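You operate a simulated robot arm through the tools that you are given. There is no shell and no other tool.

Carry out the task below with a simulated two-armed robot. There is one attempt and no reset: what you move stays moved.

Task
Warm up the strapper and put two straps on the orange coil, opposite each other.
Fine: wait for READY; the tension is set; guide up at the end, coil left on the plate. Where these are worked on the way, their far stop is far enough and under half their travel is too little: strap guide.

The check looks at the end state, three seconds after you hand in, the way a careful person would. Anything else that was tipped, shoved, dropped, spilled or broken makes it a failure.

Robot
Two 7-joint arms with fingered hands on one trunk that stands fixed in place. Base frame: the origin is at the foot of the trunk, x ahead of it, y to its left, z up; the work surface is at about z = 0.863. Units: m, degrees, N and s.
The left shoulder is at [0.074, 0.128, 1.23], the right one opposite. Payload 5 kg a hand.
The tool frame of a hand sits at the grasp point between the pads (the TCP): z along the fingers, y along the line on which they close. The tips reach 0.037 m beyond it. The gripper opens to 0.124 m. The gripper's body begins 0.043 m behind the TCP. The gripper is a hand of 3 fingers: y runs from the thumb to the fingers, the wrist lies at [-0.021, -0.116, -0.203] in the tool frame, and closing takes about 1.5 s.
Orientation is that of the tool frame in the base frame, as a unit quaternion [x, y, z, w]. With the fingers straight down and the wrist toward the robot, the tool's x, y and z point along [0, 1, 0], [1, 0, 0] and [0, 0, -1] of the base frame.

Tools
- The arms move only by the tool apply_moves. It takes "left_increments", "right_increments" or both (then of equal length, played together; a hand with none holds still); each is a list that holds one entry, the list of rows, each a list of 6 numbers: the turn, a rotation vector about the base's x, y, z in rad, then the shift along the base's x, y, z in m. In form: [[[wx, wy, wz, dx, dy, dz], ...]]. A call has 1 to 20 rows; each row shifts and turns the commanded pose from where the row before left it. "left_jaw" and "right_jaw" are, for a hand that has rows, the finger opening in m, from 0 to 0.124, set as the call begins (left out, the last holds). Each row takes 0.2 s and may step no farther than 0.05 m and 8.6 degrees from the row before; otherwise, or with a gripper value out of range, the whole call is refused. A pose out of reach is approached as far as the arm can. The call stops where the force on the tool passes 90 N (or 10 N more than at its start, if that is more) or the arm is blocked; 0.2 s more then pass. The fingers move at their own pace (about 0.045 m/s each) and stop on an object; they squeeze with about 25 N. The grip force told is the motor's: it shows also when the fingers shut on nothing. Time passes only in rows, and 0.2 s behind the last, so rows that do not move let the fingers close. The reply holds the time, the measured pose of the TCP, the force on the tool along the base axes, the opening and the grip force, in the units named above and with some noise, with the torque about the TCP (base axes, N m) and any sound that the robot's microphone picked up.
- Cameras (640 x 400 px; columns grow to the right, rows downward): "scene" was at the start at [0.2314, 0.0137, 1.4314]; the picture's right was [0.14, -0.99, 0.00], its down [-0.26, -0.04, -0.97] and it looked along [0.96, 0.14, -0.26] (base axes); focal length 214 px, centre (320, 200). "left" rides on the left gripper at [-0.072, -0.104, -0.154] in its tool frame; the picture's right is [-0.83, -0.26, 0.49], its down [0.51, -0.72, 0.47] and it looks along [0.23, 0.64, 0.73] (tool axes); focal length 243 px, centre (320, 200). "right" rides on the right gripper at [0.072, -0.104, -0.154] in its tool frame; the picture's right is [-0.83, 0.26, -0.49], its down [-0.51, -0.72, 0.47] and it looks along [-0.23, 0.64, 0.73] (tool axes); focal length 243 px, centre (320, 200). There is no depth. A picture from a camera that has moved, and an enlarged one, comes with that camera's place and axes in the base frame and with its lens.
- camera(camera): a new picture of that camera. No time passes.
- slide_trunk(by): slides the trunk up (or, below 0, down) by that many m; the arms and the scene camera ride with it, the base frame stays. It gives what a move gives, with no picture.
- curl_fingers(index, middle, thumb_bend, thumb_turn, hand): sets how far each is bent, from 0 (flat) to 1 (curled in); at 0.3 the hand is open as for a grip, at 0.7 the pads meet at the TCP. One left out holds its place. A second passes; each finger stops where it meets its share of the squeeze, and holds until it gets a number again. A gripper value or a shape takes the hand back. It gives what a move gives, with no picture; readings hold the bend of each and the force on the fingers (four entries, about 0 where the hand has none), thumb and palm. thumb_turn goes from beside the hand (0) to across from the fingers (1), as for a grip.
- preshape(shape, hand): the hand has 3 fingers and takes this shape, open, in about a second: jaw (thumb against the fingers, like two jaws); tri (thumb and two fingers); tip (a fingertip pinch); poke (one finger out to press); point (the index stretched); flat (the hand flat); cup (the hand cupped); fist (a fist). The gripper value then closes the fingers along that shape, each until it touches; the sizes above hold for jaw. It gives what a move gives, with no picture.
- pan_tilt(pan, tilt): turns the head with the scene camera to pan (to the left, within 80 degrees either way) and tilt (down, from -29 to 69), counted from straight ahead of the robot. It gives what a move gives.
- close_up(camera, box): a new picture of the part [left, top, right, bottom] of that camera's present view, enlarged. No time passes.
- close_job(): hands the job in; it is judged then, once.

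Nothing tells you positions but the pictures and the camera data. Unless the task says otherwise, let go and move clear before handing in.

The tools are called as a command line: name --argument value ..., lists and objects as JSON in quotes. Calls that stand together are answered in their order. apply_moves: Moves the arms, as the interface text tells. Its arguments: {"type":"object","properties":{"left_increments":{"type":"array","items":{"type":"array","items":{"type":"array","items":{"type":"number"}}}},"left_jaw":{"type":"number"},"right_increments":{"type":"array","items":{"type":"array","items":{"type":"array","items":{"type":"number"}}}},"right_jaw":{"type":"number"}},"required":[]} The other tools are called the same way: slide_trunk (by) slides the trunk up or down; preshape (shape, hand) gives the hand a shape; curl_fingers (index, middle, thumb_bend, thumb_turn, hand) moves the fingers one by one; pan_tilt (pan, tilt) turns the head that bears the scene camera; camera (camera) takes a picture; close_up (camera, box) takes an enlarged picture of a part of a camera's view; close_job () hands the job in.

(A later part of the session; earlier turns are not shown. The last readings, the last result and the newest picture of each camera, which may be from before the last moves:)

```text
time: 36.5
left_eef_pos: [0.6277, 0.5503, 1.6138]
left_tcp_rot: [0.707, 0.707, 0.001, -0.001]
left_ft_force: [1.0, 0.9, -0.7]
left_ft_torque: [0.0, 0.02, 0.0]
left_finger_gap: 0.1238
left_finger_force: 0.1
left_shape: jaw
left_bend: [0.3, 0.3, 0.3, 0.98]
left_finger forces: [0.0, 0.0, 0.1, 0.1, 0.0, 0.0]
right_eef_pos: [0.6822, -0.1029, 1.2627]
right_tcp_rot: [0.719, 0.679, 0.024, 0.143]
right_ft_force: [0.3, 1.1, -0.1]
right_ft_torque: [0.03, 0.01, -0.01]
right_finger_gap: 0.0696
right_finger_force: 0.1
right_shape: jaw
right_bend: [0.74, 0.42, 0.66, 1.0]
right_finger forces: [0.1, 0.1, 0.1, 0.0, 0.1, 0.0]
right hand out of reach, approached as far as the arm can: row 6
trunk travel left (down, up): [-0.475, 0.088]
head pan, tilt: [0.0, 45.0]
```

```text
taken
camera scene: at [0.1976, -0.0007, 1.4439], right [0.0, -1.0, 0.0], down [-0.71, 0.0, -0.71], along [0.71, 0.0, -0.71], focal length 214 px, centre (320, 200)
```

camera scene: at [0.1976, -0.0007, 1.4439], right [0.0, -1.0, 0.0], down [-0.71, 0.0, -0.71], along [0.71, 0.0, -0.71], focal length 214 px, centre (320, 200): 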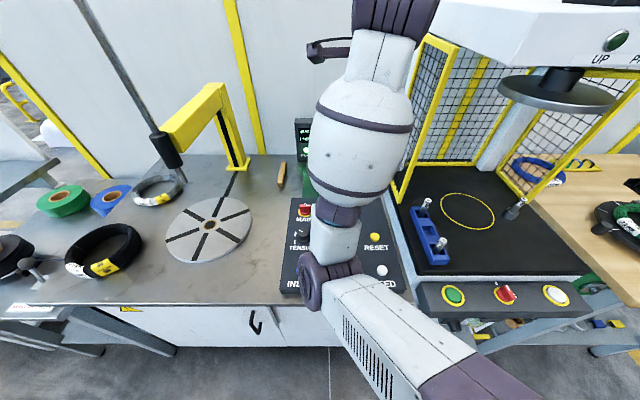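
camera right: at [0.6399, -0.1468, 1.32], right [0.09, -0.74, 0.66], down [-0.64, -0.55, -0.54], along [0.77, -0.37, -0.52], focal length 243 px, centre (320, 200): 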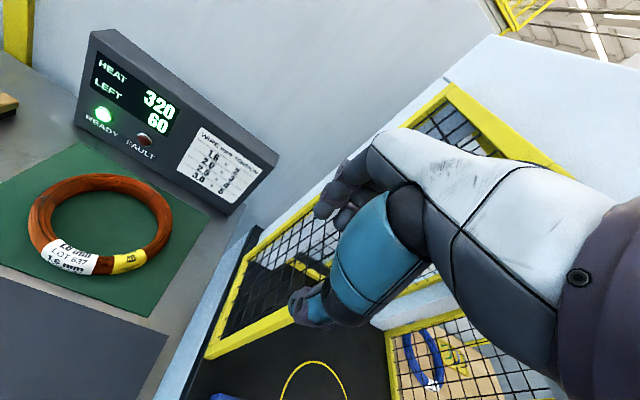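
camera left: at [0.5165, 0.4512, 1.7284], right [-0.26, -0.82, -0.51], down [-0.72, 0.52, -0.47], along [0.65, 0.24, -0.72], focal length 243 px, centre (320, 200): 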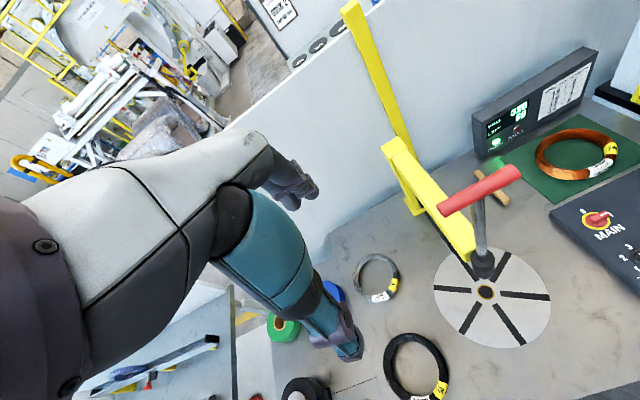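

The elbow is low in this posture. I raise the hand to recover the normal arm posture and level the tool.

apply_moves --right_increments '[[[0, 0, 0, 0, 0, 0.03], [0, 0, 0, 0, 0, 0.03], [0.042, 0.059, 0.014, 0, 0.005, 0.03], [0.042, 0.059, 0.014, 0.005, 0.01, 0.03], [0.042, 0.059, 0.014, 0.005, 0.01, 0.03], [0.042, 0.059, 0.014, 0.005, 0.01, 0.03], [0, 0, 0, 0.005, 0.01, 0.03], [0, 0, 0, 0.005, 0.01, 0.03], [0, 0, 0, 0.005, 0.01, 0.03], [0, 0, 0, 0.005, 0.01, 0.03], [0, 0, 0, 0, 0, 0]]]'

camera --camera "scene"

camera --camera "left"

```text
time: 38.9
left_eef_pos: [0.6269, 0.552, 1.613]
left_tcp_rot: [0.708, 0.706, 0.001, -0.002]
left_ft_force: [0.3, -0.3, 0.1]
left_ft_torque: [-0.02, -0.02, 0.02]
left_finger_gap: 0.1238
left_finger_force: 0.0
left_shape: jaw
left_bend: [0.3, 0.3, 0.3, 0.98]
left_finger forces: [0.0, 0.0, 0.0, 0.0, 0.1, 0.0]
right_eef_pos: [0.8618, -0.0502, 1.4951]
right_tcp_rot: [0.706, 0.708, -0.001, -0.002]
right_ft_force: [-0.3, 0.1, 0.1]
right_ft_torque: [-0.02, -0.01, 0.0]
right_finger_gap: 0.0698
right_finger_force: 0.0
right_shape: jaw
right_bend: [0.74, 0.42, 0.66, 1.0]
right_finger forces: [0.1, 0.1, 0.0, 0.0, 0.0, 0.0]
right hand out of reach, approached as far as the arm can: row 1, 2, 3, 4, 5, 6
trunk travel left (down, up): [-0.475, 0.088]
head pan, tilt: [0.0, 45.0]
```

```text
taken
camera scene: at [0.1974, 0.0006, 1.4439], right [0.0, -1.0, 0.0], down [-0.71, 0.0, -0.71], along [0.71, 0.0, -0.71], focal length 214 px, centre (320, 200)
```

scene: 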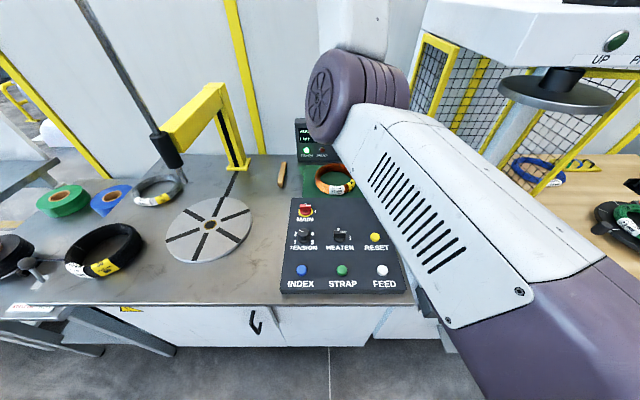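

```text
taken
camera left: at [0.5227, 0.4811, 1.7655], right [-0.26, -0.83, -0.49], down [-0.72, 0.51, -0.47], along [0.64, 0.23, -0.73], focal length 243 px, centre (320, 200)
```

left: 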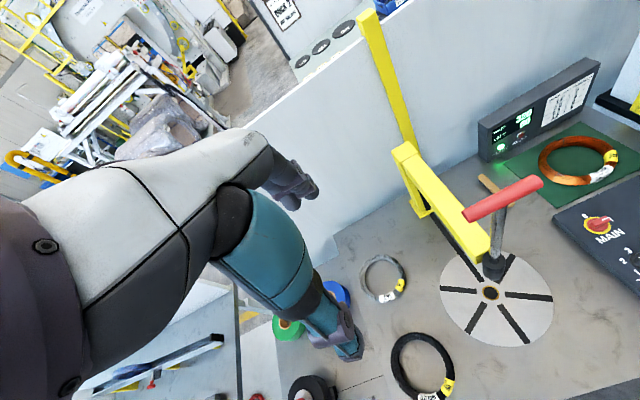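

apply_moves --right_increments '[[[0, 0, 0, -0.04, 0, 0.01], [0, 0, 0, -0.04, 0, 0.01], [0, 0, 0, -0.04, -0.01, 0.01], [0, 0, 0, -0.04, -0.02, 0.01], [0, 0, 0, -0.04, -0.02, 0.0], [0, 0, 0, -0.03, -0.03, 0], [0, 0, 0, 0, -0.04, 0], [0, 0, 0, 0, -0.04, 0], [0, 0, 0, 0, 0, 0]]]'

camera --camera "scene"

```text
time: 40.9
left_eef_pos: [0.6258, 0.5524, 1.6134]
left_tcp_rot: [0.707, 0.707, 0.0, -0.001]
left_ft_force: [-0.1, 0.3, -0.7]
left_ft_torque: [-0.01, -0.03, -0.03]
left_finger_gap: 0.124
left_finger_force: 0.1
left_shape: jaw
left_bend: [0.3, 0.3, 0.3, 0.98]
left_finger forces: [0.0, 0.0, 0.1, 0.0, 0.0, 0.1]
right_eef_pos: [0.8212, -0.2386, 1.5525]
right_tcp_rot: [0.707, 0.708, -0.001, -0.002]
right_ft_force: [0.0, -0.9, 0.0]
right_ft_torque: [0.01, 0.02, 0.0]
right_finger_gap: 0.07
right_finger_force: 0.0
right_shape: jaw
right_bend: [0.74, 0.42, 0.66, 1.0]
right_finger forces: [0.0, 0.1, 0.0, 0.0, 0.0, 0.0]
right hand out of reach, approached as far as the arm can: row 1, 2, 3, 4, 5, 6
trunk travel left (down, up): [-0.475, 0.088]
head pan, tilt: [0.0, 45.0]
```

```text
taken
camera scene: at [0.1971, 0.0015, 1.444], right [0.0, -1.0, 0.0], down [-0.71, 0.0, -0.71], along [0.71, 0.0, -0.71], focal length 214 px, centre (320, 200)
```

scene: 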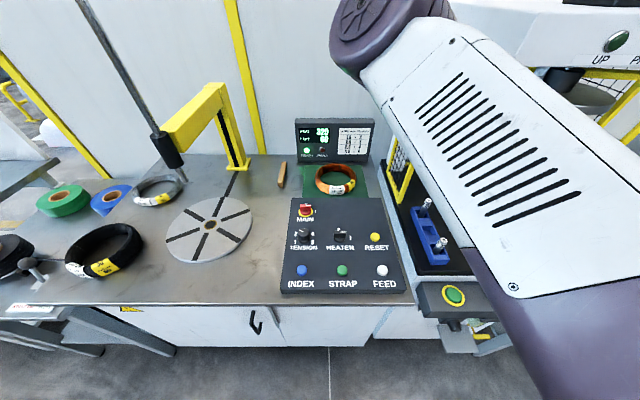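

pan_tilt --pan -30 --tilt 0

camera --camera "scene"

camera --camera "right"

```text
time: 42.0
left_eef_pos: [0.6273, 0.5518, 1.6133]
left_tcp_rot: [0.708, 0.707, 0.001, -0.002]
left_ft_force: [1.0, -0.4, -0.1]
left_ft_torque: [0.04, 0.01, 0.03]
left_finger_gap: 0.1238
left_finger_force: 0.0
left_shape: jaw
left_bend: [0.3, 0.3, 0.3, 0.98]
left_finger forces: [0.0, 0.0, 0.0, 0.0, 0.0, 0.0]
right_eef_pos: [0.8211, -0.239, 1.5526]
right_tcp_rot: [0.706, 0.708, -0.002, -0.003]
right_ft_force: [0.8, -0.2, 0.3]
right_ft_torque: [0.01, 0.02, -0.02]
right_finger_gap: 0.07
right_finger_force: 0.1
right_shape: jaw
right_bend: [0.74, 0.42, 0.66, 1.0]
right_finger forces: [0.0, 0.1, 0.1, 0.1, 0.0, 0.1]
trunk travel left (down, up): [-0.475, 0.088]
head pan, tilt: [-30.0, 0.0]
```

```text
taken
camera scene: at [0.1941, -0.0447, 1.5148], right [-0.5, -0.87, 0.0], down [0.0, 0.0, -1.0], along [0.87, -0.5, 0.0], focal length 214 px, centre (320, 200)
```

scene: 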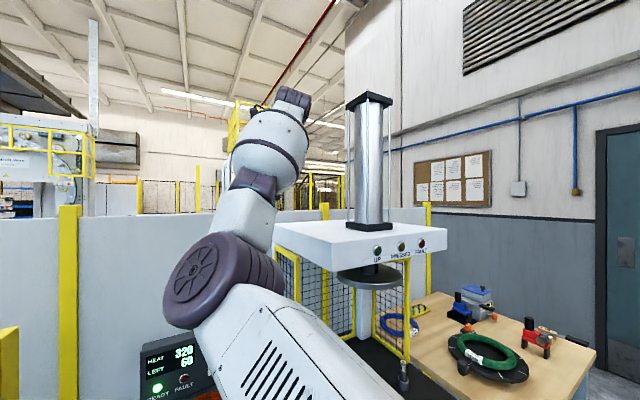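

```text
taken
camera right: at [0.7176, -0.1654, 1.7059], right [0.27, -0.83, 0.49], down [-0.72, -0.51, -0.47], along [0.64, -0.23, -0.74], focal length 243 px, centre (320, 200)
```

right: 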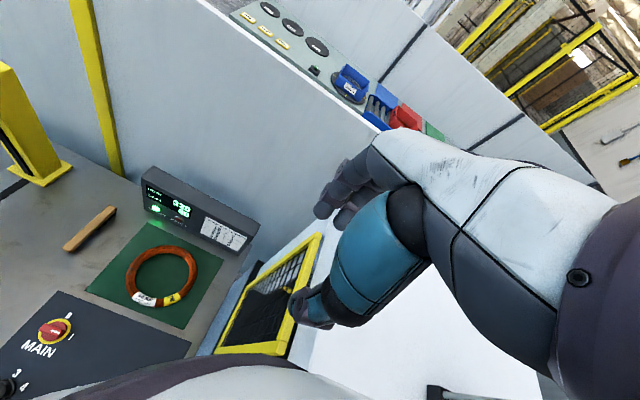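

The arm's elbow is flipped inward. I move the hand over the free space above the bench and turn it the other way so the elbow swings back out.

apply_moves --right_increments '[[[0, 0, 0, 0, 0.04, 0], [0, 0, 0, 0, 0.04, 0], [0, 0, 0, 0, 0.04, 0], [0, 0, 0, 0, 0.04, 0], [0, 0, 0, 0, 0.04, 0], [0, 0, 0, 0, 0.02, 0], [0, 0, 0.14, 0, 0, 0], [0, 0, 0.14, 0, 0, 0], [0, 0, 0.14, 0, 0, 0], [0, 0, 0.14, 0, 0, 0], [0, 0, 0.14, 0, 0, 0], [0, 0, 0.14, 0, 0, 0]]]'

camera --camera "scene"

```text
time: 44.6
left_eef_pos: [0.6265, 0.5517, 1.6132]
left_tcp_rot: [0.708, 0.706, 0.003, -0.001]
left_ft_force: [-0.1, -0.4, 0.0]
left_ft_torque: [0.0, 0.0, 0.01]
left_finger_gap: 0.1236
left_finger_force: 0.1
left_shape: jaw
left_bend: [0.3, 0.3, 0.3, 0.98]
left_finger forces: [0.0, 0.0, 0.1, 0.0, 0.0, 0.0]
right_eef_pos: [0.8448, -0.0213, 1.5605]
right_tcp_rot: [0.356, 0.935, -0.001, -0.001]
right_ft_force: [-1.3, 0.0, -0.4]
right_ft_torque: [0.02, -0.01, -0.01]
right_finger_gap: 0.0695
right_finger_force: 0.0
right_shape: jaw
right_bend: [0.74, 0.42, 0.66, 1.0]
right_finger forces: [0.0, 0.0, 0.1, 0.0, 0.1, 0.1]
right hand out of reach, approached as far as the arm can: row 3, 4, 5
trunk travel left (down, up): [-0.475, 0.088]
head pan, tilt: [-30.0, 0.0]
```

```text
taken
camera scene: at [0.1935, -0.0445, 1.515], right [-0.5, -0.87, 0.0], down [0.0, 0.0, -1.0], along [0.87, -0.5, 0.0], focal length 214 px, centre (320, 200)
```

scene: 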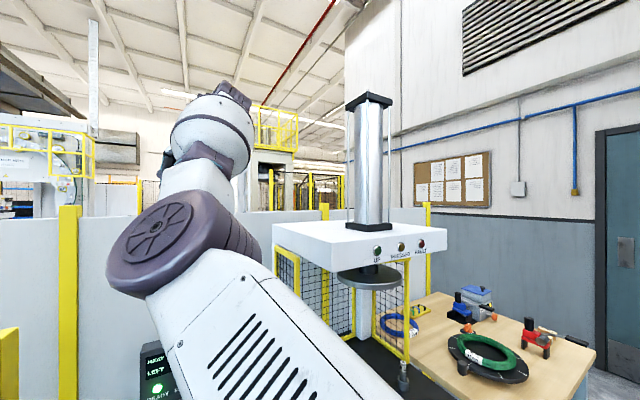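

apply_moves --right_increments '[[[0, 0, 0.14, -0.01, 0, 0], [0, 0, 0.14, -0.01, 0, 0], [0, 0, 0.14, -0.01, 0, 0], [0, 0, 0.14, -0.01, 0, 0], [0, 0, 0.14, -0.01, 0, 0], [0, 0, 0, -0.02, 0, 0], [0, 0, 0, -0.02, 0, 0], [0, 0, 0, -0.02, 0, 0]]]'

camera --camera "scene"

```text
time: 46.4
left_eef_pos: [0.6245, 0.55, 1.6152]
left_tcp_rot: [0.708, 0.707, 0.002, -0.002]
left_ft_force: [-0.2, -0.4, 1.2]
left_ft_torque: [0.0, 0.01, 0.01]
left_finger_gap: 0.1237
left_finger_force: 0.0
left_shape: jaw
left_bend: [0.3, 0.3, 0.3, 0.98]
left_finger forces: [0.0, 0.0, 0.0, 0.0, 0.1, 0.0]
right_eef_pos: [0.742, -0.0096, 1.5548]
right_tcp_rot: [0.014, 1.0, -0.002, 0.0]
right_ft_force: [-1.0, 0.6, 0.1]
right_ft_torque: [0.04, -0.03, -0.01]
right_finger_gap: 0.0696
right_finger_force: 0.0
right_shape: jaw
right_bend: [0.74, 0.42, 0.66, 1.0]
right_finger forces: [0.1, 0.0, 0.0, 0.0, 0.0, 0.0]
right hand out of reach, approached as far as the arm can: row 1
trunk travel left (down, up): [-0.475, 0.088]
head pan, tilt: [-30.0, 0.0]
```

```text
taken
camera scene: at [0.1919, -0.0457, 1.5153], right [-0.5, -0.87, 0.0], down [0.0, 0.0, -1.0], along [0.87, -0.5, 0.0], focal length 214 px, centre (320, 200)
```

scene: 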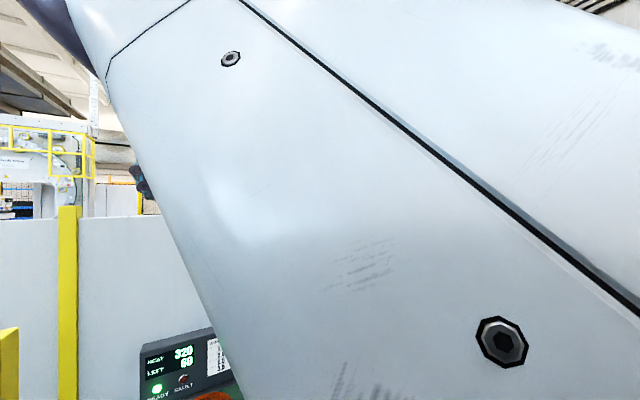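

apply_moves --right_increments '[[[0, 0, 0, -0.02, -0.005, -0.03], [0, 0, 0, -0.02, -0.005, -0.03], [0, 0, 0, -0.02, -0.005, -0.03], [0, 0, 0, -0.02, -0.005, -0.03], [0, 0, 0, 0, 0, 0]]]'

pan_tilt --pan -20 --tilt 30

camera --camera "scene"

camera --camera "left"

```text
time: 47.6
left_eef_pos: [0.6256, 0.5523, 1.6134]
left_tcp_rot: [0.707, 0.707, 0.001, 0.0]
left_ft_force: [-1.4, 0.2, -0.5]
left_ft_torque: [-0.02, 0.01, -0.02]
left_finger_gap: 0.1237
left_finger_force: 0.1
left_shape: jaw
left_bend: [0.3, 0.3, 0.3, 0.98]
left_finger forces: [0.0, 0.0, 0.0, 0.0, 0.0, 0.0]
right_eef_pos: [0.7319, -0.0664, 1.4525]
right_tcp_rot: [0.015, 1.0, -0.001, -0.002]
right_ft_force: [-0.9, 0.0, 0.4]
right_ft_torque: [-0.03, -0.02, 0.03]
right_finger_gap: 0.0698
right_finger_force: 0.1
right_shape: jaw
right_bend: [0.74, 0.42, 0.66, 1.0]
right_finger forces: [0.0, 0.1, 0.1, 0.0, 0.0, 0.0]
right hand out of reach, approached as far as the arm can: row 1, 2, 3, 4
trunk travel left (down, up): [-0.475, 0.088]
head pan, tilt: [-30.0, 0.0]
```

```text
time: 48.5
left_eef_pos: [0.6262, 0.553, 1.6128]
left_tcp_rot: [0.708, 0.707, 0.001, -0.001]
left_ft_force: [-0.1, 0.3, 0.4]
left_ft_torque: [0.02, -0.01, -0.01]
left_finger_gap: 0.1234
left_finger_force: 0.0
left_shape: jaw
left_bend: [0.3, 0.3, 0.3, 0.98]
left_finger forces: [0.0, 0.0, 0.0, 0.0, 0.1, 0.0]
right_eef_pos: [0.7316, -0.0648, 1.4512]
right_tcp_rot: [0.015, 1.0, -0.002, -0.004]
right_ft_force: [-0.3, -0.2, 0.2]
right_ft_torque: [0.0, -0.06, -0.01]
right_finger_gap: 0.0699
right_finger_force: 0.0
right_shape: jaw
right_bend: [0.74, 0.42, 0.66, 1.0]
right_finger forces: [0.0, 0.0, 0.0, 0.0, 0.0, 0.0]
trunk travel left (down, up): [-0.475, 0.088]
head pan, tilt: [-20.0, 30.0]
```

```text
taken
camera scene: at [0.1876, -0.0507, 1.5216], right [-0.58, -0.81, 0.0], down [0.06, -0.04, -1.0], along [0.81, -0.58, 0.08], focal length 214 px, centre (320, 200)
```

scene: 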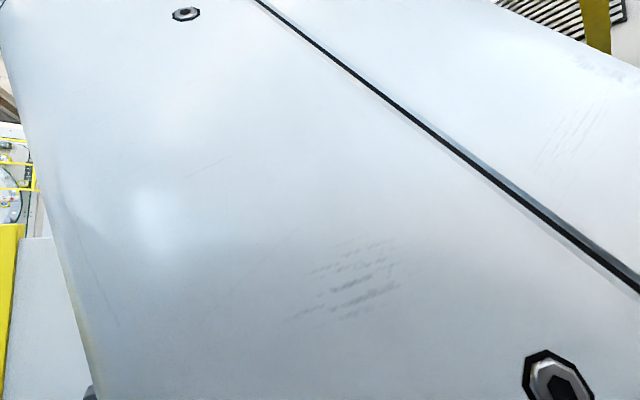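

```text
taken
camera left: at [0.5229, 0.4811, 1.7654], right [-0.26, -0.83, -0.49], down [-0.72, 0.51, -0.47], along [0.64, 0.23, -0.73], focal length 243 px, centre (320, 200)
```

left: 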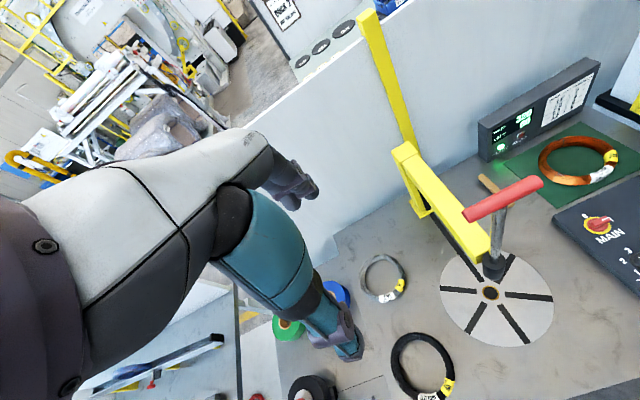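

The upper arm bears on the head here. I move the hand forward and up again, then swing it to the right so the elbow follows outward.

apply_moves --right_increments '[[[0, 0, 0, 0.03, 0.01, 0.02], [0, 0, 0, 0.03, 0.01, 0.02], [0, 0, 0, 0.03, 0.01, 0.02], [0, 0, 0, 0, 0, 0.02], [0, 0, 0, 0, 0, 0]]]'

camera --camera "scene"

camera --camera "right"

```text
time: 49.7
left_eef_pos: [0.6242, 0.5532, 1.6134]
left_tcp_rot: [0.707, 0.707, 0.001, 0.0]
left_ft_force: [0.6, 0.2, 0.3]
left_ft_torque: [0.0, 0.01, 0.0]
left_finger_gap: 0.1237
left_finger_force: 0.0
left_shape: jaw
left_bend: [0.3, 0.3, 0.3, 0.98]
left_finger forces: [0.1, 0.0, 0.1, 0.1, 0.0, 0.1]
right_eef_pos: [0.819, -0.0338, 1.5379]
right_tcp_rot: [0.015, 1.0, -0.002, -0.001]
right_ft_force: [0.2, 0.1, -0.8]
right_ft_torque: [-0.01, -0.01, 0.02]
right_finger_gap: 0.0699
right_finger_force: 0.0
right_shape: jaw
right_bend: [0.74, 0.42, 0.66, 1.0]
right_finger forces: [0.0, 0.1, 0.0, 0.0, 0.0, 0.0]
trunk travel left (down, up): [-0.475, 0.088]
head pan, tilt: [-20.0, 30.0]
```

```text
taken
camera scene: at [0.2002, -0.0297, 1.4668], right [-0.34, -0.94, 0.0], down [-0.47, 0.17, -0.87], along [0.81, -0.3, -0.5], focal length 214 px, centre (320, 200)
```

scene: 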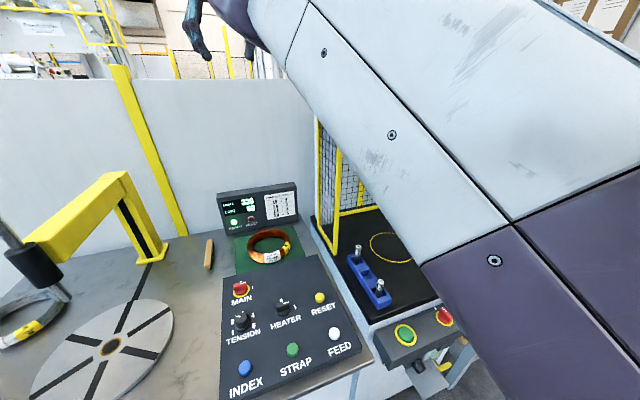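

```text
taken
camera right: at [0.7436, -0.1346, 1.6899], right [0.84, 0.24, 0.49], down [0.49, -0.74, -0.47], along [0.25, 0.63, -0.74], focal length 243 px, centre (320, 200)
```

right: 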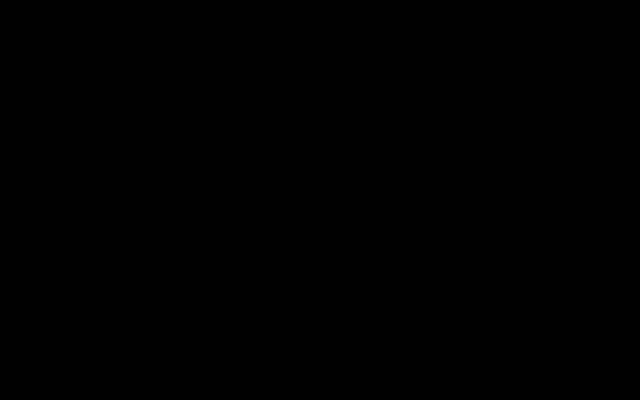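

apply_moves --right_increments '[[[0, 0, 0, 0, -0.03, 0.01], [0, 0, 0, 0, -0.04, 0.01], [0, 0, 0, 0, -0.04, 0.01], [0, 0, 0, 0, -0.04, 0.01], [0, 0, 0, -0.02, -0.04, 0], [0, 0, 0, -0.02, -0.04, 0], [0, 0, 0, 0, 0, 0]]]'

camera --camera "scene"

camera --camera "right"

```text
time: 51.3
left_eef_pos: [0.6295, 0.5498, 1.6123]
left_tcp_rot: [0.708, 0.706, 0.0, -0.002]
left_ft_force: [0.0, -0.1, 0.4]
left_ft_torque: [0.03, 0.05, -0.02]
left_finger_gap: 0.1235
left_finger_force: 0.1
left_shape: jaw
left_bend: [0.3, 0.3, 0.3, 0.98]
left_finger forces: [0.0, 0.1, 0.1, 0.0, 0.0, 0.1]
right_eef_pos: [0.7788, -0.2686, 1.5706]
right_tcp_rot: [0.015, 1.0, -0.002, -0.002]
right_ft_force: [0.0, -0.9, -0.1]
right_ft_torque: [0.01, 0.05, 0.02]
right_finger_gap: 0.07
right_finger_force: 0.0
right_shape: jaw
right_bend: [0.74, 0.42, 0.66, 1.0]
right_finger forces: [0.0, 0.1, 0.0, 0.1, 0.0, 0.0]
right hand out of reach, approached as far as the arm can: row 4
trunk travel left (down, up): [-0.475, 0.088]
head pan, tilt: [-20.0, 30.0]
```

```text
taken
camera scene: at [0.2037, -0.032, 1.4659], right [-0.34, -0.94, 0.0], down [-0.47, 0.17, -0.86], along [0.81, -0.3, -0.5], focal length 214 px, centre (320, 200)
```

scene: 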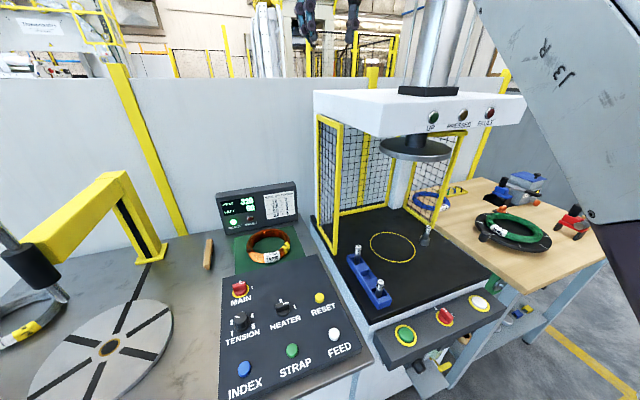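

```text
taken
camera right: at [0.7033, -0.3695, 1.7246], right [0.84, 0.24, 0.49], down [0.48, -0.74, -0.47], along [0.25, 0.63, -0.73], focal length 243 px, centre (320, 200)
```

right: 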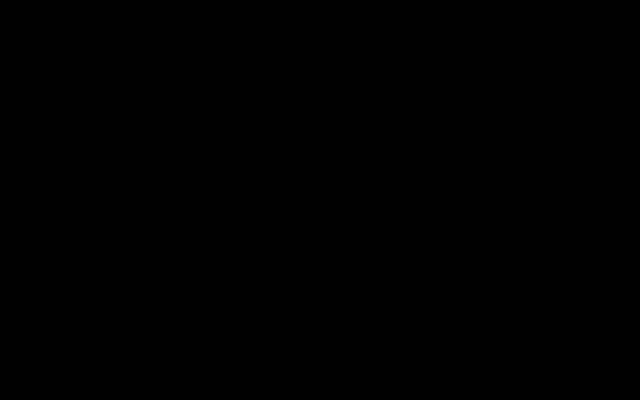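

The elbow is back on the outside. I return the hand to its starting area with the wrist toward the robot.

apply_moves --right_increments '[[[0, 0, -0.14, -0.005, 0.01, 0], [0, 0, -0.14, -0.005, 0.015, 0], [0, 0, -0.14, -0.005, 0.02, 0], [0, 0, -0.14, -0.005, 0.02, 0], [0, 0, -0.14, -0.005, 0.02, 0], [0, 0, -0.14, -0.005, 0.02, 0], [0, 0, -0.14, -0.005, 0.02, 0], [0, 0, -0.14, -0.005, 0.02, 0], [0, 0, -0.14, 0, 0.02, 0], [0, 0, -0.14, 0, 0.02, 0], [0, 0, -0.14, 0, 0.02, 0], [0, 0, 0, 0, 0.02, 0], [0, 0, 0, 0, 0, 0]]]'

camera --camera "scene"

camera --camera "right"

```text
time: 54.1
left_eef_pos: [0.6258, 0.5514, 1.6132]
left_tcp_rot: [0.707, 0.707, 0.001, -0.002]
left_ft_force: [0.1, -0.6, -0.5]
left_ft_torque: [0.04, 0.01, 0.02]
left_finger_gap: 0.1239
left_finger_force: 0.0
left_shape: jaw
left_bend: [0.3, 0.3, 0.3, 0.98]
left_finger forces: [0.1, 0.0, 0.1, 0.1, 0.0, 0.0]
right_eef_pos: [0.845, -0.0874, 1.6157]
right_tcp_rot: [0.706, 0.708, -0.003, -0.005]
right_ft_force: [0.3, -0.8, -0.2]
right_ft_torque: [-0.01, -0.02, 0.01]
right_finger_gap: 0.07
right_finger_force: 0.1
right_shape: jaw
right_bend: [0.74, 0.42, 0.66, 1.0]
right_finger forces: [0.1, 0.1, 0.0, 0.0, 0.0, 0.0]
right hand out of reach, approached as far as the arm can: row 6, 7, 8, 9, 10, 11, 12
trunk travel left (down, up): [-0.475, 0.088]
head pan, tilt: [-20.0, 30.0]
```

```text
taken
camera scene: at [0.1847, -0.0636, 1.4898], right [-0.68, -0.73, 0.0], down [-0.2, 0.18, -0.96], along [0.71, -0.66, -0.27], focal length 214 px, centre (320, 200)
```

scene: 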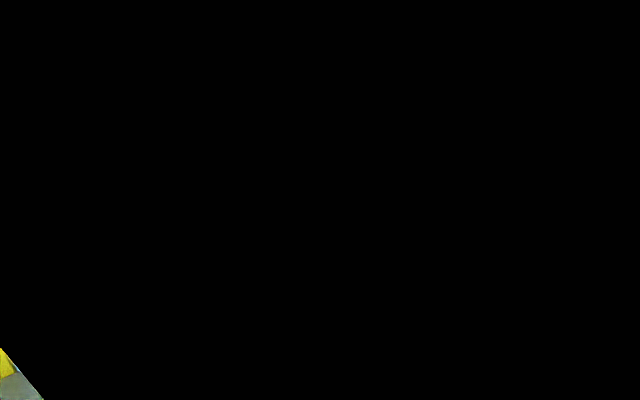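

```text
taken
camera right: at [0.7419, -0.0146, 1.7693], right [0.27, -0.83, 0.49], down [-0.73, -0.51, -0.47], along [0.63, -0.23, -0.74], focal length 243 px, centre (320, 200)
```

right: 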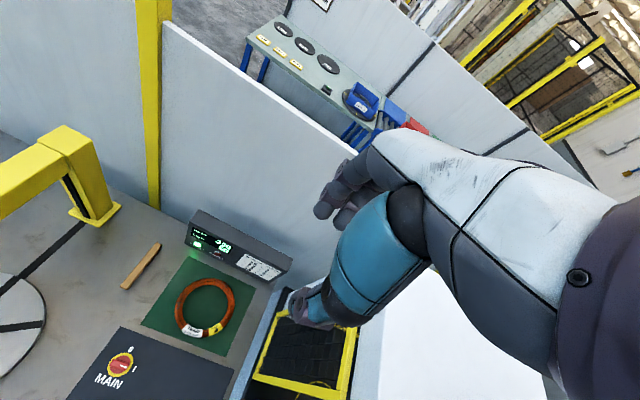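

This posture is still wound the wrong way. I'll undo it by retracing: first lower the hand in front with the elbow coming down, as it was before.

apply_moves --right_increments '[[[0, 0, 0, 0.005, 0.0, -0.03], [0, 0, 0, 0.005, 0, -0.03], [0, 0, 0, 0, 0, -0.03], [0, 0, 0, 0, 0, -0.03], [0, 0, 0, 0, 0, -0.03], [0, 0, 0, 0, 0, 0]]]'

slide_trunk --by 0.085

pan_tilt --pan 0 --tilt 35

camera --camera "scene"

```text
time: 55.5
left_eef_pos: [0.6275, 0.5519, 1.6126]
left_tcp_rot: [0.708, 0.706, 0.001, -0.001]
left_ft_force: [0.8, -0.7, 0.8]
left_ft_torque: [-0.01, -0.01, -0.01]
left_finger_gap: 0.1237
left_finger_force: 0.0
left_shape: jaw
left_bend: [0.3, 0.3, 0.3, 0.98]
left_finger forces: [0.0, 0.0, 0.0, 0.0, 0.0, 0.1]
right_eef_pos: [0.8812, -0.1075, 1.5021]
right_tcp_rot: [0.707, 0.707, -0.003, -0.004]
right_ft_force: [0.0, 0.7, -0.9]
right_ft_torque: [0.02, 0.04, 0.0]
right_finger_gap: 0.07
right_finger_force: 0.0
right_shape: jaw
right_bend: [0.74, 0.42, 0.66, 1.0]
right_finger forces: [0.1, 0.1, 0.0, 0.0, 0.0, 0.0]
right hand out of reach, approached as far as the arm can: row 1, 2, 3, 4, 5
trunk travel left (down, up): [-0.475, 0.088]
head pan, tilt: [-20.0, 30.0]
```

```text
time: 56.7
left_eef_pos: [0.6324, 0.5531, 1.6928]
left_tcp_rot: [0.708, 0.706, -0.001, -0.003]
left_ft_force: [0.6, 0.0, -0.9]
left_ft_torque: [0.0, 0.1, 0.04]
left_finger_gap: 0.1239
left_finger_force: 0.1
left_shape: jaw
left_bend: [0.3, 0.3, 0.3, 0.98]
left_finger forces: [0.0, 0.0, 0.0, 0.0, 0.0, 0.0]
right_eef_pos: [0.8853, -0.1096, 1.584]
right_tcp_rot: [0.707, 0.708, -0.003, -0.005]
right_ft_force: [1.0, -0.4, -0.8]
right_ft_torque: [0.0, 0.04, -0.01]
right_finger_gap: 0.0699
right_finger_force: 0.1
right_shape: jaw
right_bend: [0.74, 0.42, 0.66, 1.0]
right_finger forces: [0.0, 0.0, 0.0, 0.0, 0.0, 0.1]
trunk travel left (down, up): [-0.56, 0.003]
head pan, tilt: [-20.0, 30.0]
```

```text
time: 57.6
left_eef_pos: [0.631, 0.5528, 1.6966]
left_tcp_rot: [0.708, 0.707, 0.0, -0.002]
left_ft_force: [0.4, 0.2, 0.6]
left_ft_torque: [0.03, 0.06, 0.03]
left_finger_gap: 0.1238
left_finger_force: 0.1
left_shape: jaw
left_bend: [0.3, 0.3, 0.3, 0.98]
left_finger forces: [0.0, 0.0, 0.0, 0.0, 0.0, 0.0]
right_eef_pos: [0.8837, -0.1089, 1.5859]
right_tcp_rot: [0.707, 0.708, -0.002, -0.003]
right_ft_force: [1.9, -0.4, 0.1]
right_ft_torque: [-0.02, 0.02, 0.0]
right_finger_gap: 0.0699
right_finger_force: 0.1
right_shape: jaw
right_bend: [0.74, 0.42, 0.66, 1.0]
right_finger forces: [0.1, 0.1, 0.1, 0.0, 0.0, 0.0]
trunk travel left (down, up): [-0.56, 0.003]
head pan, tilt: [0.0, 35.0]
```

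```text
taken
camera scene: at [0.1235, 0.0009, 1.5608], right [0.0, -1.0, 0.0], down [-0.57, 0.0, -0.82], along [0.82, 0.0, -0.57], focal length 214 px, centre (320, 200)
```

scene: 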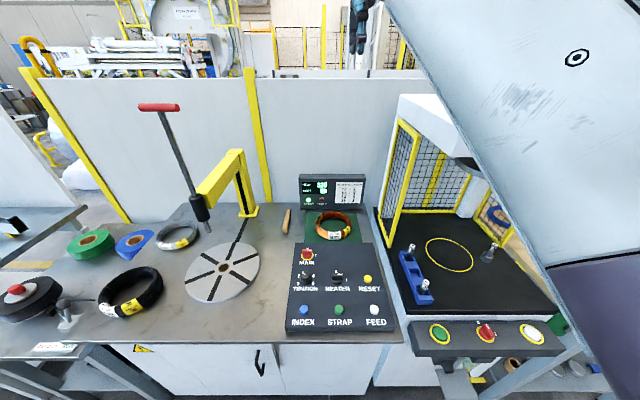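

pan_tilt --pan -15 --tilt -10

camera --camera "scene"

```text
time: 58.7
left_eef_pos: [0.6246, 0.552, 1.6984]
left_tcp_rot: [0.708, 0.706, 0.001, -0.001]
left_ft_force: [-0.2, -0.3, 1.6]
left_ft_torque: [-0.03, -0.02, -0.01]
left_finger_gap: 0.124
left_finger_force: 0.1
left_shape: jaw
left_bend: [0.3, 0.3, 0.3, 0.98]
left_finger forces: [0.1, 0.0, 0.0, 0.0, 0.0, 0.0]
right_eef_pos: [0.8797, -0.11, 1.5905]
right_tcp_rot: [0.706, 0.708, 0.0, -0.002]
right_ft_force: [-0.1, -0.7, -0.3]
right_ft_torque: [-0.03, -0.01, 0.02]
right_finger_gap: 0.0701
right_finger_force: 0.0
right_shape: jaw
right_bend: [0.74, 0.42, 0.66, 1.0]
right_finger forces: [0.1, 0.0, 0.0, 0.0, 0.0, 0.0]
trunk travel left (down, up): [-0.56, 0.003]
head pan, tilt: [-15.0, -10.0]
```

```text
taken
camera scene: at [0.113, -0.0215, 1.6328], right [-0.26, -0.97, 0.0], down [0.17, -0.04, -0.98], along [0.95, -0.25, 0.17], focal length 214 px, centre (320, 200)
```

scene: 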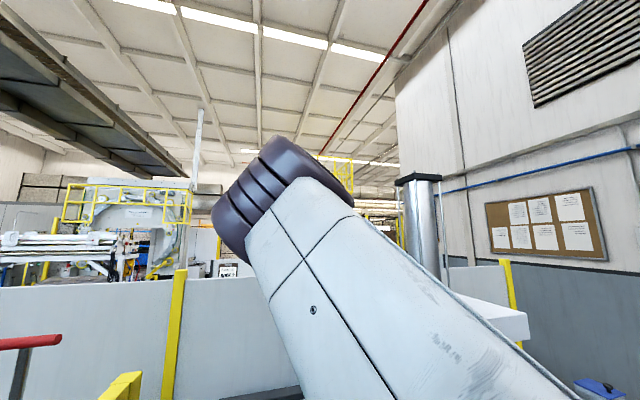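

apply_moves --right_increments '[[[0, 0, 0, 0, -0.005, -0.03], [0, 0, 0, 0, -0.005, -0.03], [0, 0, 0, 0, -0.005, -0.03], [0, 0, 0, 0, -0.005, -0.03], [0, 0, 0, 0, -0.005, -0.03], [0, 0, 0, 0, -0.005, -0.03], [0, 0, 0, 0, 0, 0]]]'

pan_tilt --pan -15 --tilt 20

camera --camera "scene"

```text
time: 60.3
left_eef_pos: [0.6261, 0.5525, 1.6989]
left_tcp_rot: [0.708, 0.706, 0.002, -0.002]
left_ft_force: [-0.8, 0.4, 0.5]
left_ft_torque: [0.01, 0.04, 0.02]
left_finger_gap: 0.1239
left_finger_force: 0.1
left_shape: jaw
left_bend: [0.3, 0.3, 0.3, 0.98]
left_finger forces: [0.0, 0.0, 0.0, 0.1, 0.0, 0.1]
right_eef_pos: [0.8811, -0.1398, 1.415]
right_tcp_rot: [0.706, 0.708, -0.001, -0.002]
right_ft_force: [0.2, 0.0, -1.4]
right_ft_torque: [0.01, 0.0, 0.02]
right_finger_gap: 0.0701
right_finger_force: 0.1
right_shape: jaw
right_bend: [0.74, 0.42, 0.66, 1.0]
right_finger forces: [0.0, 0.1, 0.0, 0.0, 0.0, 0.0]
right hand out of reach, approached as far as the arm can: row 6
trunk travel left (down, up): [-0.56, 0.003]
head pan, tilt: [-15.0, -10.0]
```

```text
time: 61.2
left_eef_pos: [0.6257, 0.5522, 1.6997]
left_tcp_rot: [0.708, 0.706, 0.001, 0.0]
left_ft_force: [-0.9, -0.5, 0.5]
left_ft_torque: [0.02, -0.01, -0.02]
left_finger_gap: 0.1239
left_finger_force: 0.0
left_shape: jaw
left_bend: [0.3, 0.3, 0.3, 0.98]
left_finger forces: [0.0, 0.0, 0.1, 0.1, 0.0, 0.1]
right_eef_pos: [0.8818, -0.1404, 1.4162]
right_tcp_rot: [0.707, 0.707, -0.001, -0.003]
right_ft_force: [-0.8, -0.9, 0.1]
right_ft_torque: [-0.03, -0.02, 0.03]
right_finger_gap: 0.0698
right_finger_force: 0.1
right_shape: jaw
right_bend: [0.74, 0.42, 0.66, 1.0]
right_finger forces: [0.0, 0.1, 0.1, 0.1, 0.1, 0.0]
trunk travel left (down, up): [-0.56, 0.003]
head pan, tilt: [-15.0, 20.0]
```

```text
taken
camera scene: at [0.1221, -0.0237, 1.5853], right [-0.26, -0.97, 0.0], down [-0.33, 0.09, -0.94], along [0.91, -0.24, -0.34], focal length 214 px, centre (320, 200)
```

scene: 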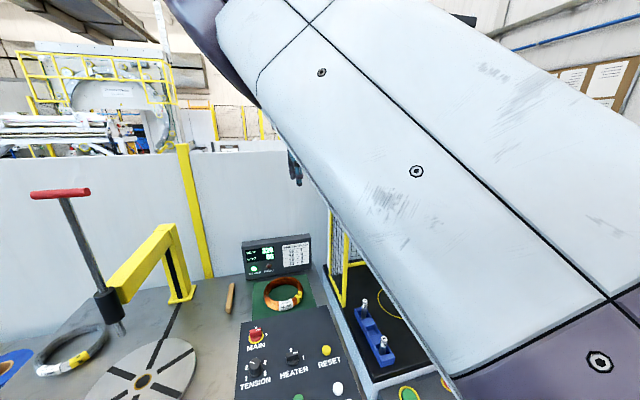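

apply_moves --right_increments '[[[0, 0, 0, 0, -0.01, 0.03], [0, 0, 0, 0, -0.01, 0.03], [0, 0, 0, 0, -0.01, 0.03], [0, 0, 0, 0, -0.01, 0.03], [0, 0, 0, 0, -0.01, 0.03], [0, 0, 0, 0, -0.01, 0.03], [0, 0, 0, 0, -0.01, 0.03], [0, 0, 0, 0, -0.01, 0.03], [0, 0, -0.14, 0, 0, 0.02], [0, 0, -0.14, 0, 0, 0.02], [0, 0, -0.14, 0, 0, 0.02], [0, 0, -0.14, 0, 0, 0.02], [0, 0, 0, 0, 0, 0]]]'

camera --camera "scene"

camera --camera "right"

```text
time: 64.0
left_eef_pos: [0.6272, 0.5542, 1.6953]
left_tcp_rot: [0.707, 0.707, 0.001, -0.002]
left_ft_force: [-0.7, 0.0, 1.3]
left_ft_torque: [0.0, 0.02, 0.0]
left_finger_gap: 0.1237
left_finger_force: 0.0
left_shape: jaw
left_bend: [0.3, 0.3, 0.3, 0.98]
left_finger forces: [0.0, 0.1, 0.0, 0.1, 0.0, 0.0]
right_eef_pos: [0.8618, -0.2162, 1.7119]
right_tcp_rot: [0.874, 0.485, -0.002, -0.002]
right_ft_force: [0.6, 0.7, 0.4]
right_ft_torque: [0.0, -0.03, -0.03]
right_finger_gap: 0.0696
right_finger_force: 0.0
right_shape: jaw
right_bend: [0.74, 0.42, 0.66, 1.0]
right_finger forces: [0.0, 0.1, 0.0, 0.0, 0.1, 0.1]
right hand out of reach, approached as far as the arm can: row 11, 12
trunk travel left (down, up): [-0.56, 0.003]
head pan, tilt: [-15.0, 20.0]
```

```text
taken
camera scene: at [0.1237, -0.0215, 1.5849], right [-0.26, -0.97, 0.0], down [-0.33, 0.09, -0.94], along [0.91, -0.24, -0.34], focal length 214 px, centre (320, 200)
```

scene: 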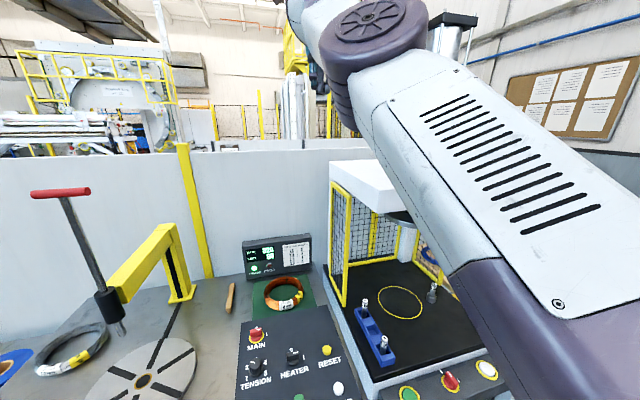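

```text
taken
camera right: at [0.8122, -0.0989, 1.8662], right [-0.22, -0.84, 0.49], down [-0.88, -0.05, -0.47], along [0.42, -0.53, -0.73], focal length 243 px, centre (320, 200)
```

right: 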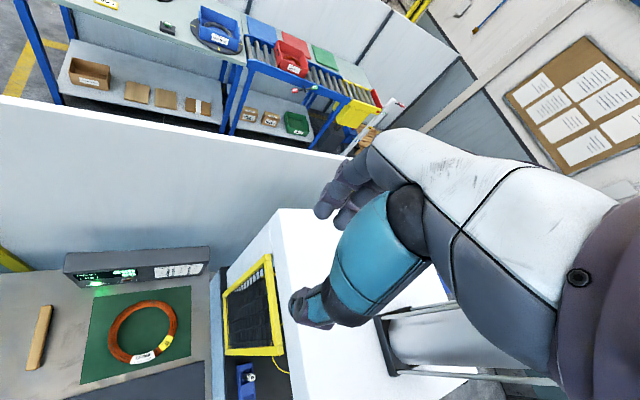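

apply_moves --right_increments '[[[0, 0, 0, -0.015, 0, -0.03], [0, 0, 0, -0.015, 0, -0.03], [0, 0, 0, -0.015, 0, -0.03], [0, 0, 0, -0.015, 0, -0.03], [0, 0, 0, -0.015, 0, -0.03], [0, 0, 0, -0.015, 0, -0.03], [0, 0, 0, 0, 0, 0]]]'

camera --camera "scene"

```text
time: 65.6
left_eef_pos: [0.6256, 0.5527, 1.6996]
left_tcp_rot: [0.708, 0.707, 0.002, 0.0]
left_ft_force: [-0.4, -0.7, -0.3]
left_ft_torque: [-0.01, -0.02, -0.04]
left_finger_gap: 0.1236
left_finger_force: 0.1
left_shape: jaw
left_bend: [0.3, 0.3, 0.3, 0.98]
left_finger forces: [0.0, 0.0, 0.0, 0.0, 0.0, 0.1]
right_eef_pos: [0.7715, -0.2203, 1.5356]
right_tcp_rot: [0.875, 0.484, 0.002, -0.002]
right_ft_force: [-0.4, 0.9, 0.4]
right_ft_torque: [-0.01, 0.03, 0.02]
right_finger_gap: 0.0699
right_finger_force: 0.0
right_shape: jaw
right_bend: [0.74, 0.42, 0.66, 1.0]
right_finger forces: [0.1, 0.1, 0.0, 0.0, 0.1, 0.1]
trunk travel left (down, up): [-0.56, 0.003]
head pan, tilt: [-15.0, 20.0]
```

```text
taken
camera scene: at [0.1214, -0.0238, 1.5854], right [-0.26, -0.97, 0.0], down [-0.33, 0.09, -0.94], along [0.91, -0.24, -0.34], focal length 214 px, centre (320, 200)
```

scene: 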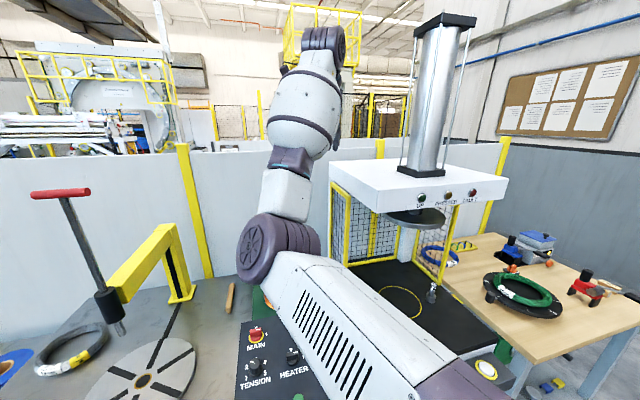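

The elbow is now down and the arm moves freely. I now turn the hand toward positive yaw to swing the elbow outward.

apply_moves --right_increments '[[[0, 0, 0, -0.02, -0.005, -0.02], [0, 0, 0, -0.02, -0.005, -0.02], [0, 0, 0, -0.02, -0.005, -0.02], [0, 0, 0.1, -0.01, 0, 0], [0, 0, 0.14, 0, 0, 0], [0, 0, 0.14, 0, 0, 0], [0, 0, 0.14, 0, 0, 0], [0, 0, 0.14, 0, 0, 0], [0, 0, 0, 0, 0, 0]]]'

camera --camera "scene"

```text
time: 67.6
left_eef_pos: [0.6259, 0.5518, 1.6979]
left_tcp_rot: [0.708, 0.706, 0.001, 0.0]
left_ft_force: [0.1, 0.6, 0.7]
left_ft_torque: [-0.03, 0.03, 0.01]
left_finger_gap: 0.124
left_finger_force: 0.0
left_shape: jaw
left_bend: [0.3, 0.3, 0.3, 0.98]
left_finger forces: [0.0, 0.0, 0.1, 0.1, 0.1, 0.0]
right_eef_pos: [0.745, -0.2617, 1.4674]
right_tcp_rot: [0.67, 0.742, 0.0, -0.002]
right_ft_force: [-0.1, -1.0, -0.2]
right_ft_torque: [0.0, 0.01, 0.03]
right_finger_gap: 0.07
right_finger_force: 0.0
right_shape: jaw
right_bend: [0.74, 0.42, 0.66, 1.0]
right_finger forces: [0.0, 0.0, 0.1, 0.1, 0.0, 0.1]
right hand out of reach, approached as far as the arm can: row 3, 4, 5, 6, 7, 8
trunk travel left (down, up): [-0.56, 0.003]
head pan, tilt: [-15.0, 20.0]
```

```text
taken
camera scene: at [0.1224, -0.0233, 1.5851], right [-0.26, -0.97, 0.0], down [-0.33, 0.09, -0.94], along [0.91, -0.24, -0.34], focal length 214 px, centre (320, 200)
```

scene: 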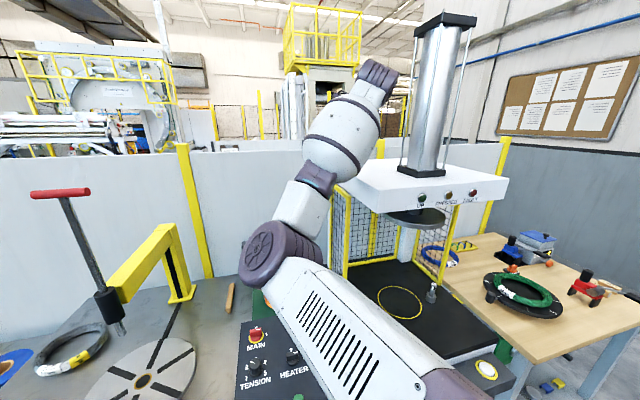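

apply_moves --right_increments '[[[0, 0, -0.14, -0.005, 0, -0.01], [0, 0, -0.14, -0.005, 0, -0.01], [0, 0, -0.14, -0.005, 0.01, -0.02], [0, 0, -0.1, -0.01, 0.01, -0.02], [0, 0, 0, -0.01, 0.01, -0.03], [0, 0, 0, -0.01, 0.01, -0.03], [0, 0, 0, -0.01, 0, -0.03], [0, 0, 0, 0, 0, 0]]]'

pan_tilt --pan -15 --tilt 35

camera --camera "scene"

```text
time: 69.4
left_eef_pos: [0.6257, 0.5512, 1.6996]
left_tcp_rot: [0.707, 0.707, 0.002, 0.0]
left_ft_force: [-0.3, 0.4, -0.7]
left_ft_torque: [-0.01, 0.04, 0.0]
left_finger_gap: 0.1241
left_finger_force: 0.1
left_shape: jaw
left_bend: [0.3, 0.3, 0.3, 0.98]
left_finger forces: [0.1, 0.0, 0.0, 0.0, 0.0, 0.1]
right_eef_pos: [0.6903, -0.2212, 1.3206]
right_tcp_rot: [0.839, 0.545, -0.001, -0.002]
right_ft_force: [0.1, -0.4, 0.0]
right_ft_torque: [0.01, -0.01, 0.01]
right_finger_gap: 0.0698
right_finger_force: 0.1
right_shape: jaw
right_bend: [0.74, 0.42, 0.66, 1.0]
right_finger forces: [0.0, 0.0, 0.0, 0.0, 0.0, 0.1]
trunk travel left (down, up): [-0.56, 0.003]
head pan, tilt: [-15.0, 20.0]
```

```text
time: 70.2
left_eef_pos: [0.6273, 0.5525, 1.6982]
left_tcp_rot: [0.707, 0.707, 0.002, -0.001]
left_ft_force: [0.2, -0.6, -1.2]
left_ft_torque: [0.0, 0.01, 0.0]
left_finger_gap: 0.1237
left_finger_force: 0.0
left_shape: jaw
left_bend: [0.3, 0.3, 0.3, 0.98]
left_finger forces: [0.0, 0.0, 0.0, 0.0, 0.0, 0.0]
right_eef_pos: [0.6892, -0.2206, 1.3201]
right_tcp_rot: [0.839, 0.545, 0.0, -0.002]
right_ft_force: [0.4, -0.7, -0.6]
right_ft_torque: [0.05, -0.01, -0.02]
right_finger_gap: 0.0699
right_finger_force: 0.1
right_shape: jaw
right_bend: [0.74, 0.42, 0.66, 1.0]
right_finger forces: [0.0, 0.1, 0.1, 0.0, 0.1, 0.0]
trunk travel left (down, up): [-0.56, 0.003]
head pan, tilt: [-15.0, 35.0]
```

```text
taken
camera scene: at [0.1175, -0.0222, 1.5614], right [-0.26, -0.97, 0.0], down [-0.55, 0.15, -0.82], along [0.79, -0.21, -0.57], focal length 214 px, centre (320, 200)
```

scene: 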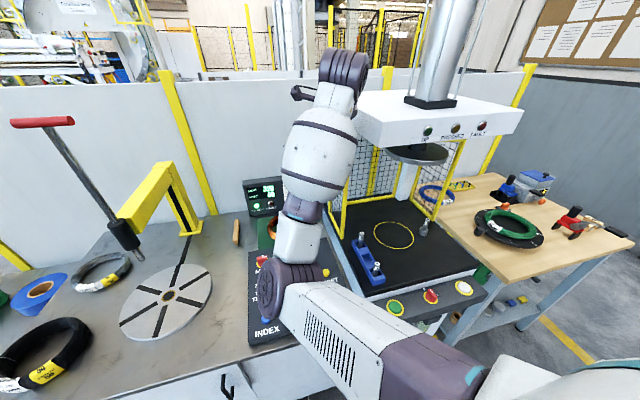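

apply_moves --right_increments '[[[0, 0, 0, -0.02, -0.02, -0.01], [0, 0, 0, -0.02, -0.03, -0.01], [0, 0, 0, -0.02, -0.03, -0.01], [0, 0, 0, -0.02, -0.03, 0], [0, 0, 0, -0.01, -0.03, 0], [0, 0, 0, 0, -0.03, 0], [0, 0, 0, 0, 0, 0]]]'

camera --camera "scene"

```text
time: 71.0
left_eef_pos: [0.6294, 0.562, 1.6925]
left_tcp_rot: [0.708, 0.706, -0.001, 0.0]
left_ft_force: [0.2, -1.6, 1.2]
left_ft_torque: [0.15, -0.03, -0.02]
left_finger_gap: 0.1239
left_finger_force: 0.0
left_shape: jaw
left_bend: [0.3, 0.3, 0.3, 0.98]
left_finger forces: [0.1, 0.1, 0.0, 0.0, 0.0, 0.1]
right_eef_pos: [0.6398, -0.2695, 1.2927]
right_tcp_rot: [0.825, 0.566, -0.002, -0.002]
right_ft_force: [15.6, 71.5, -0.9]
right_ft_torque: [-4.32, 1.0, 3.32]
right_finger_gap: 0.0695
right_finger_force: 0.1
right_shape: jaw
right_bend: [0.74, 0.43, 0.66, 1.0]
right_finger forces: [0.0, 57.3, 0.1, 0.0, 0.1, 14.2]
trunk travel left (down, up): [-0.56, 0.003]
head pan, tilt: [-15.0, 35.0]
stopped in row 4 (right hand): the force on the tool passed its limit at 101 N (the readings are from after the stop); the commanded pose is now the measured one
```

```text
taken
camera scene: at [0.1204, -0.0123, 1.5609], right [-0.26, -0.97, 0.01], down [-0.56, 0.14, -0.82], along [0.79, -0.22, -0.57], focal length 214 px, centre (320, 200)
```

scene: 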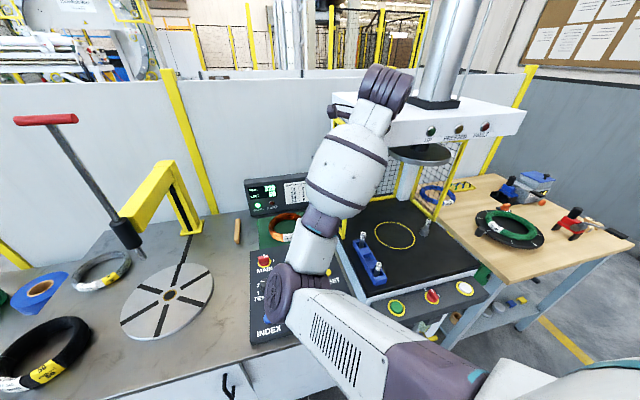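

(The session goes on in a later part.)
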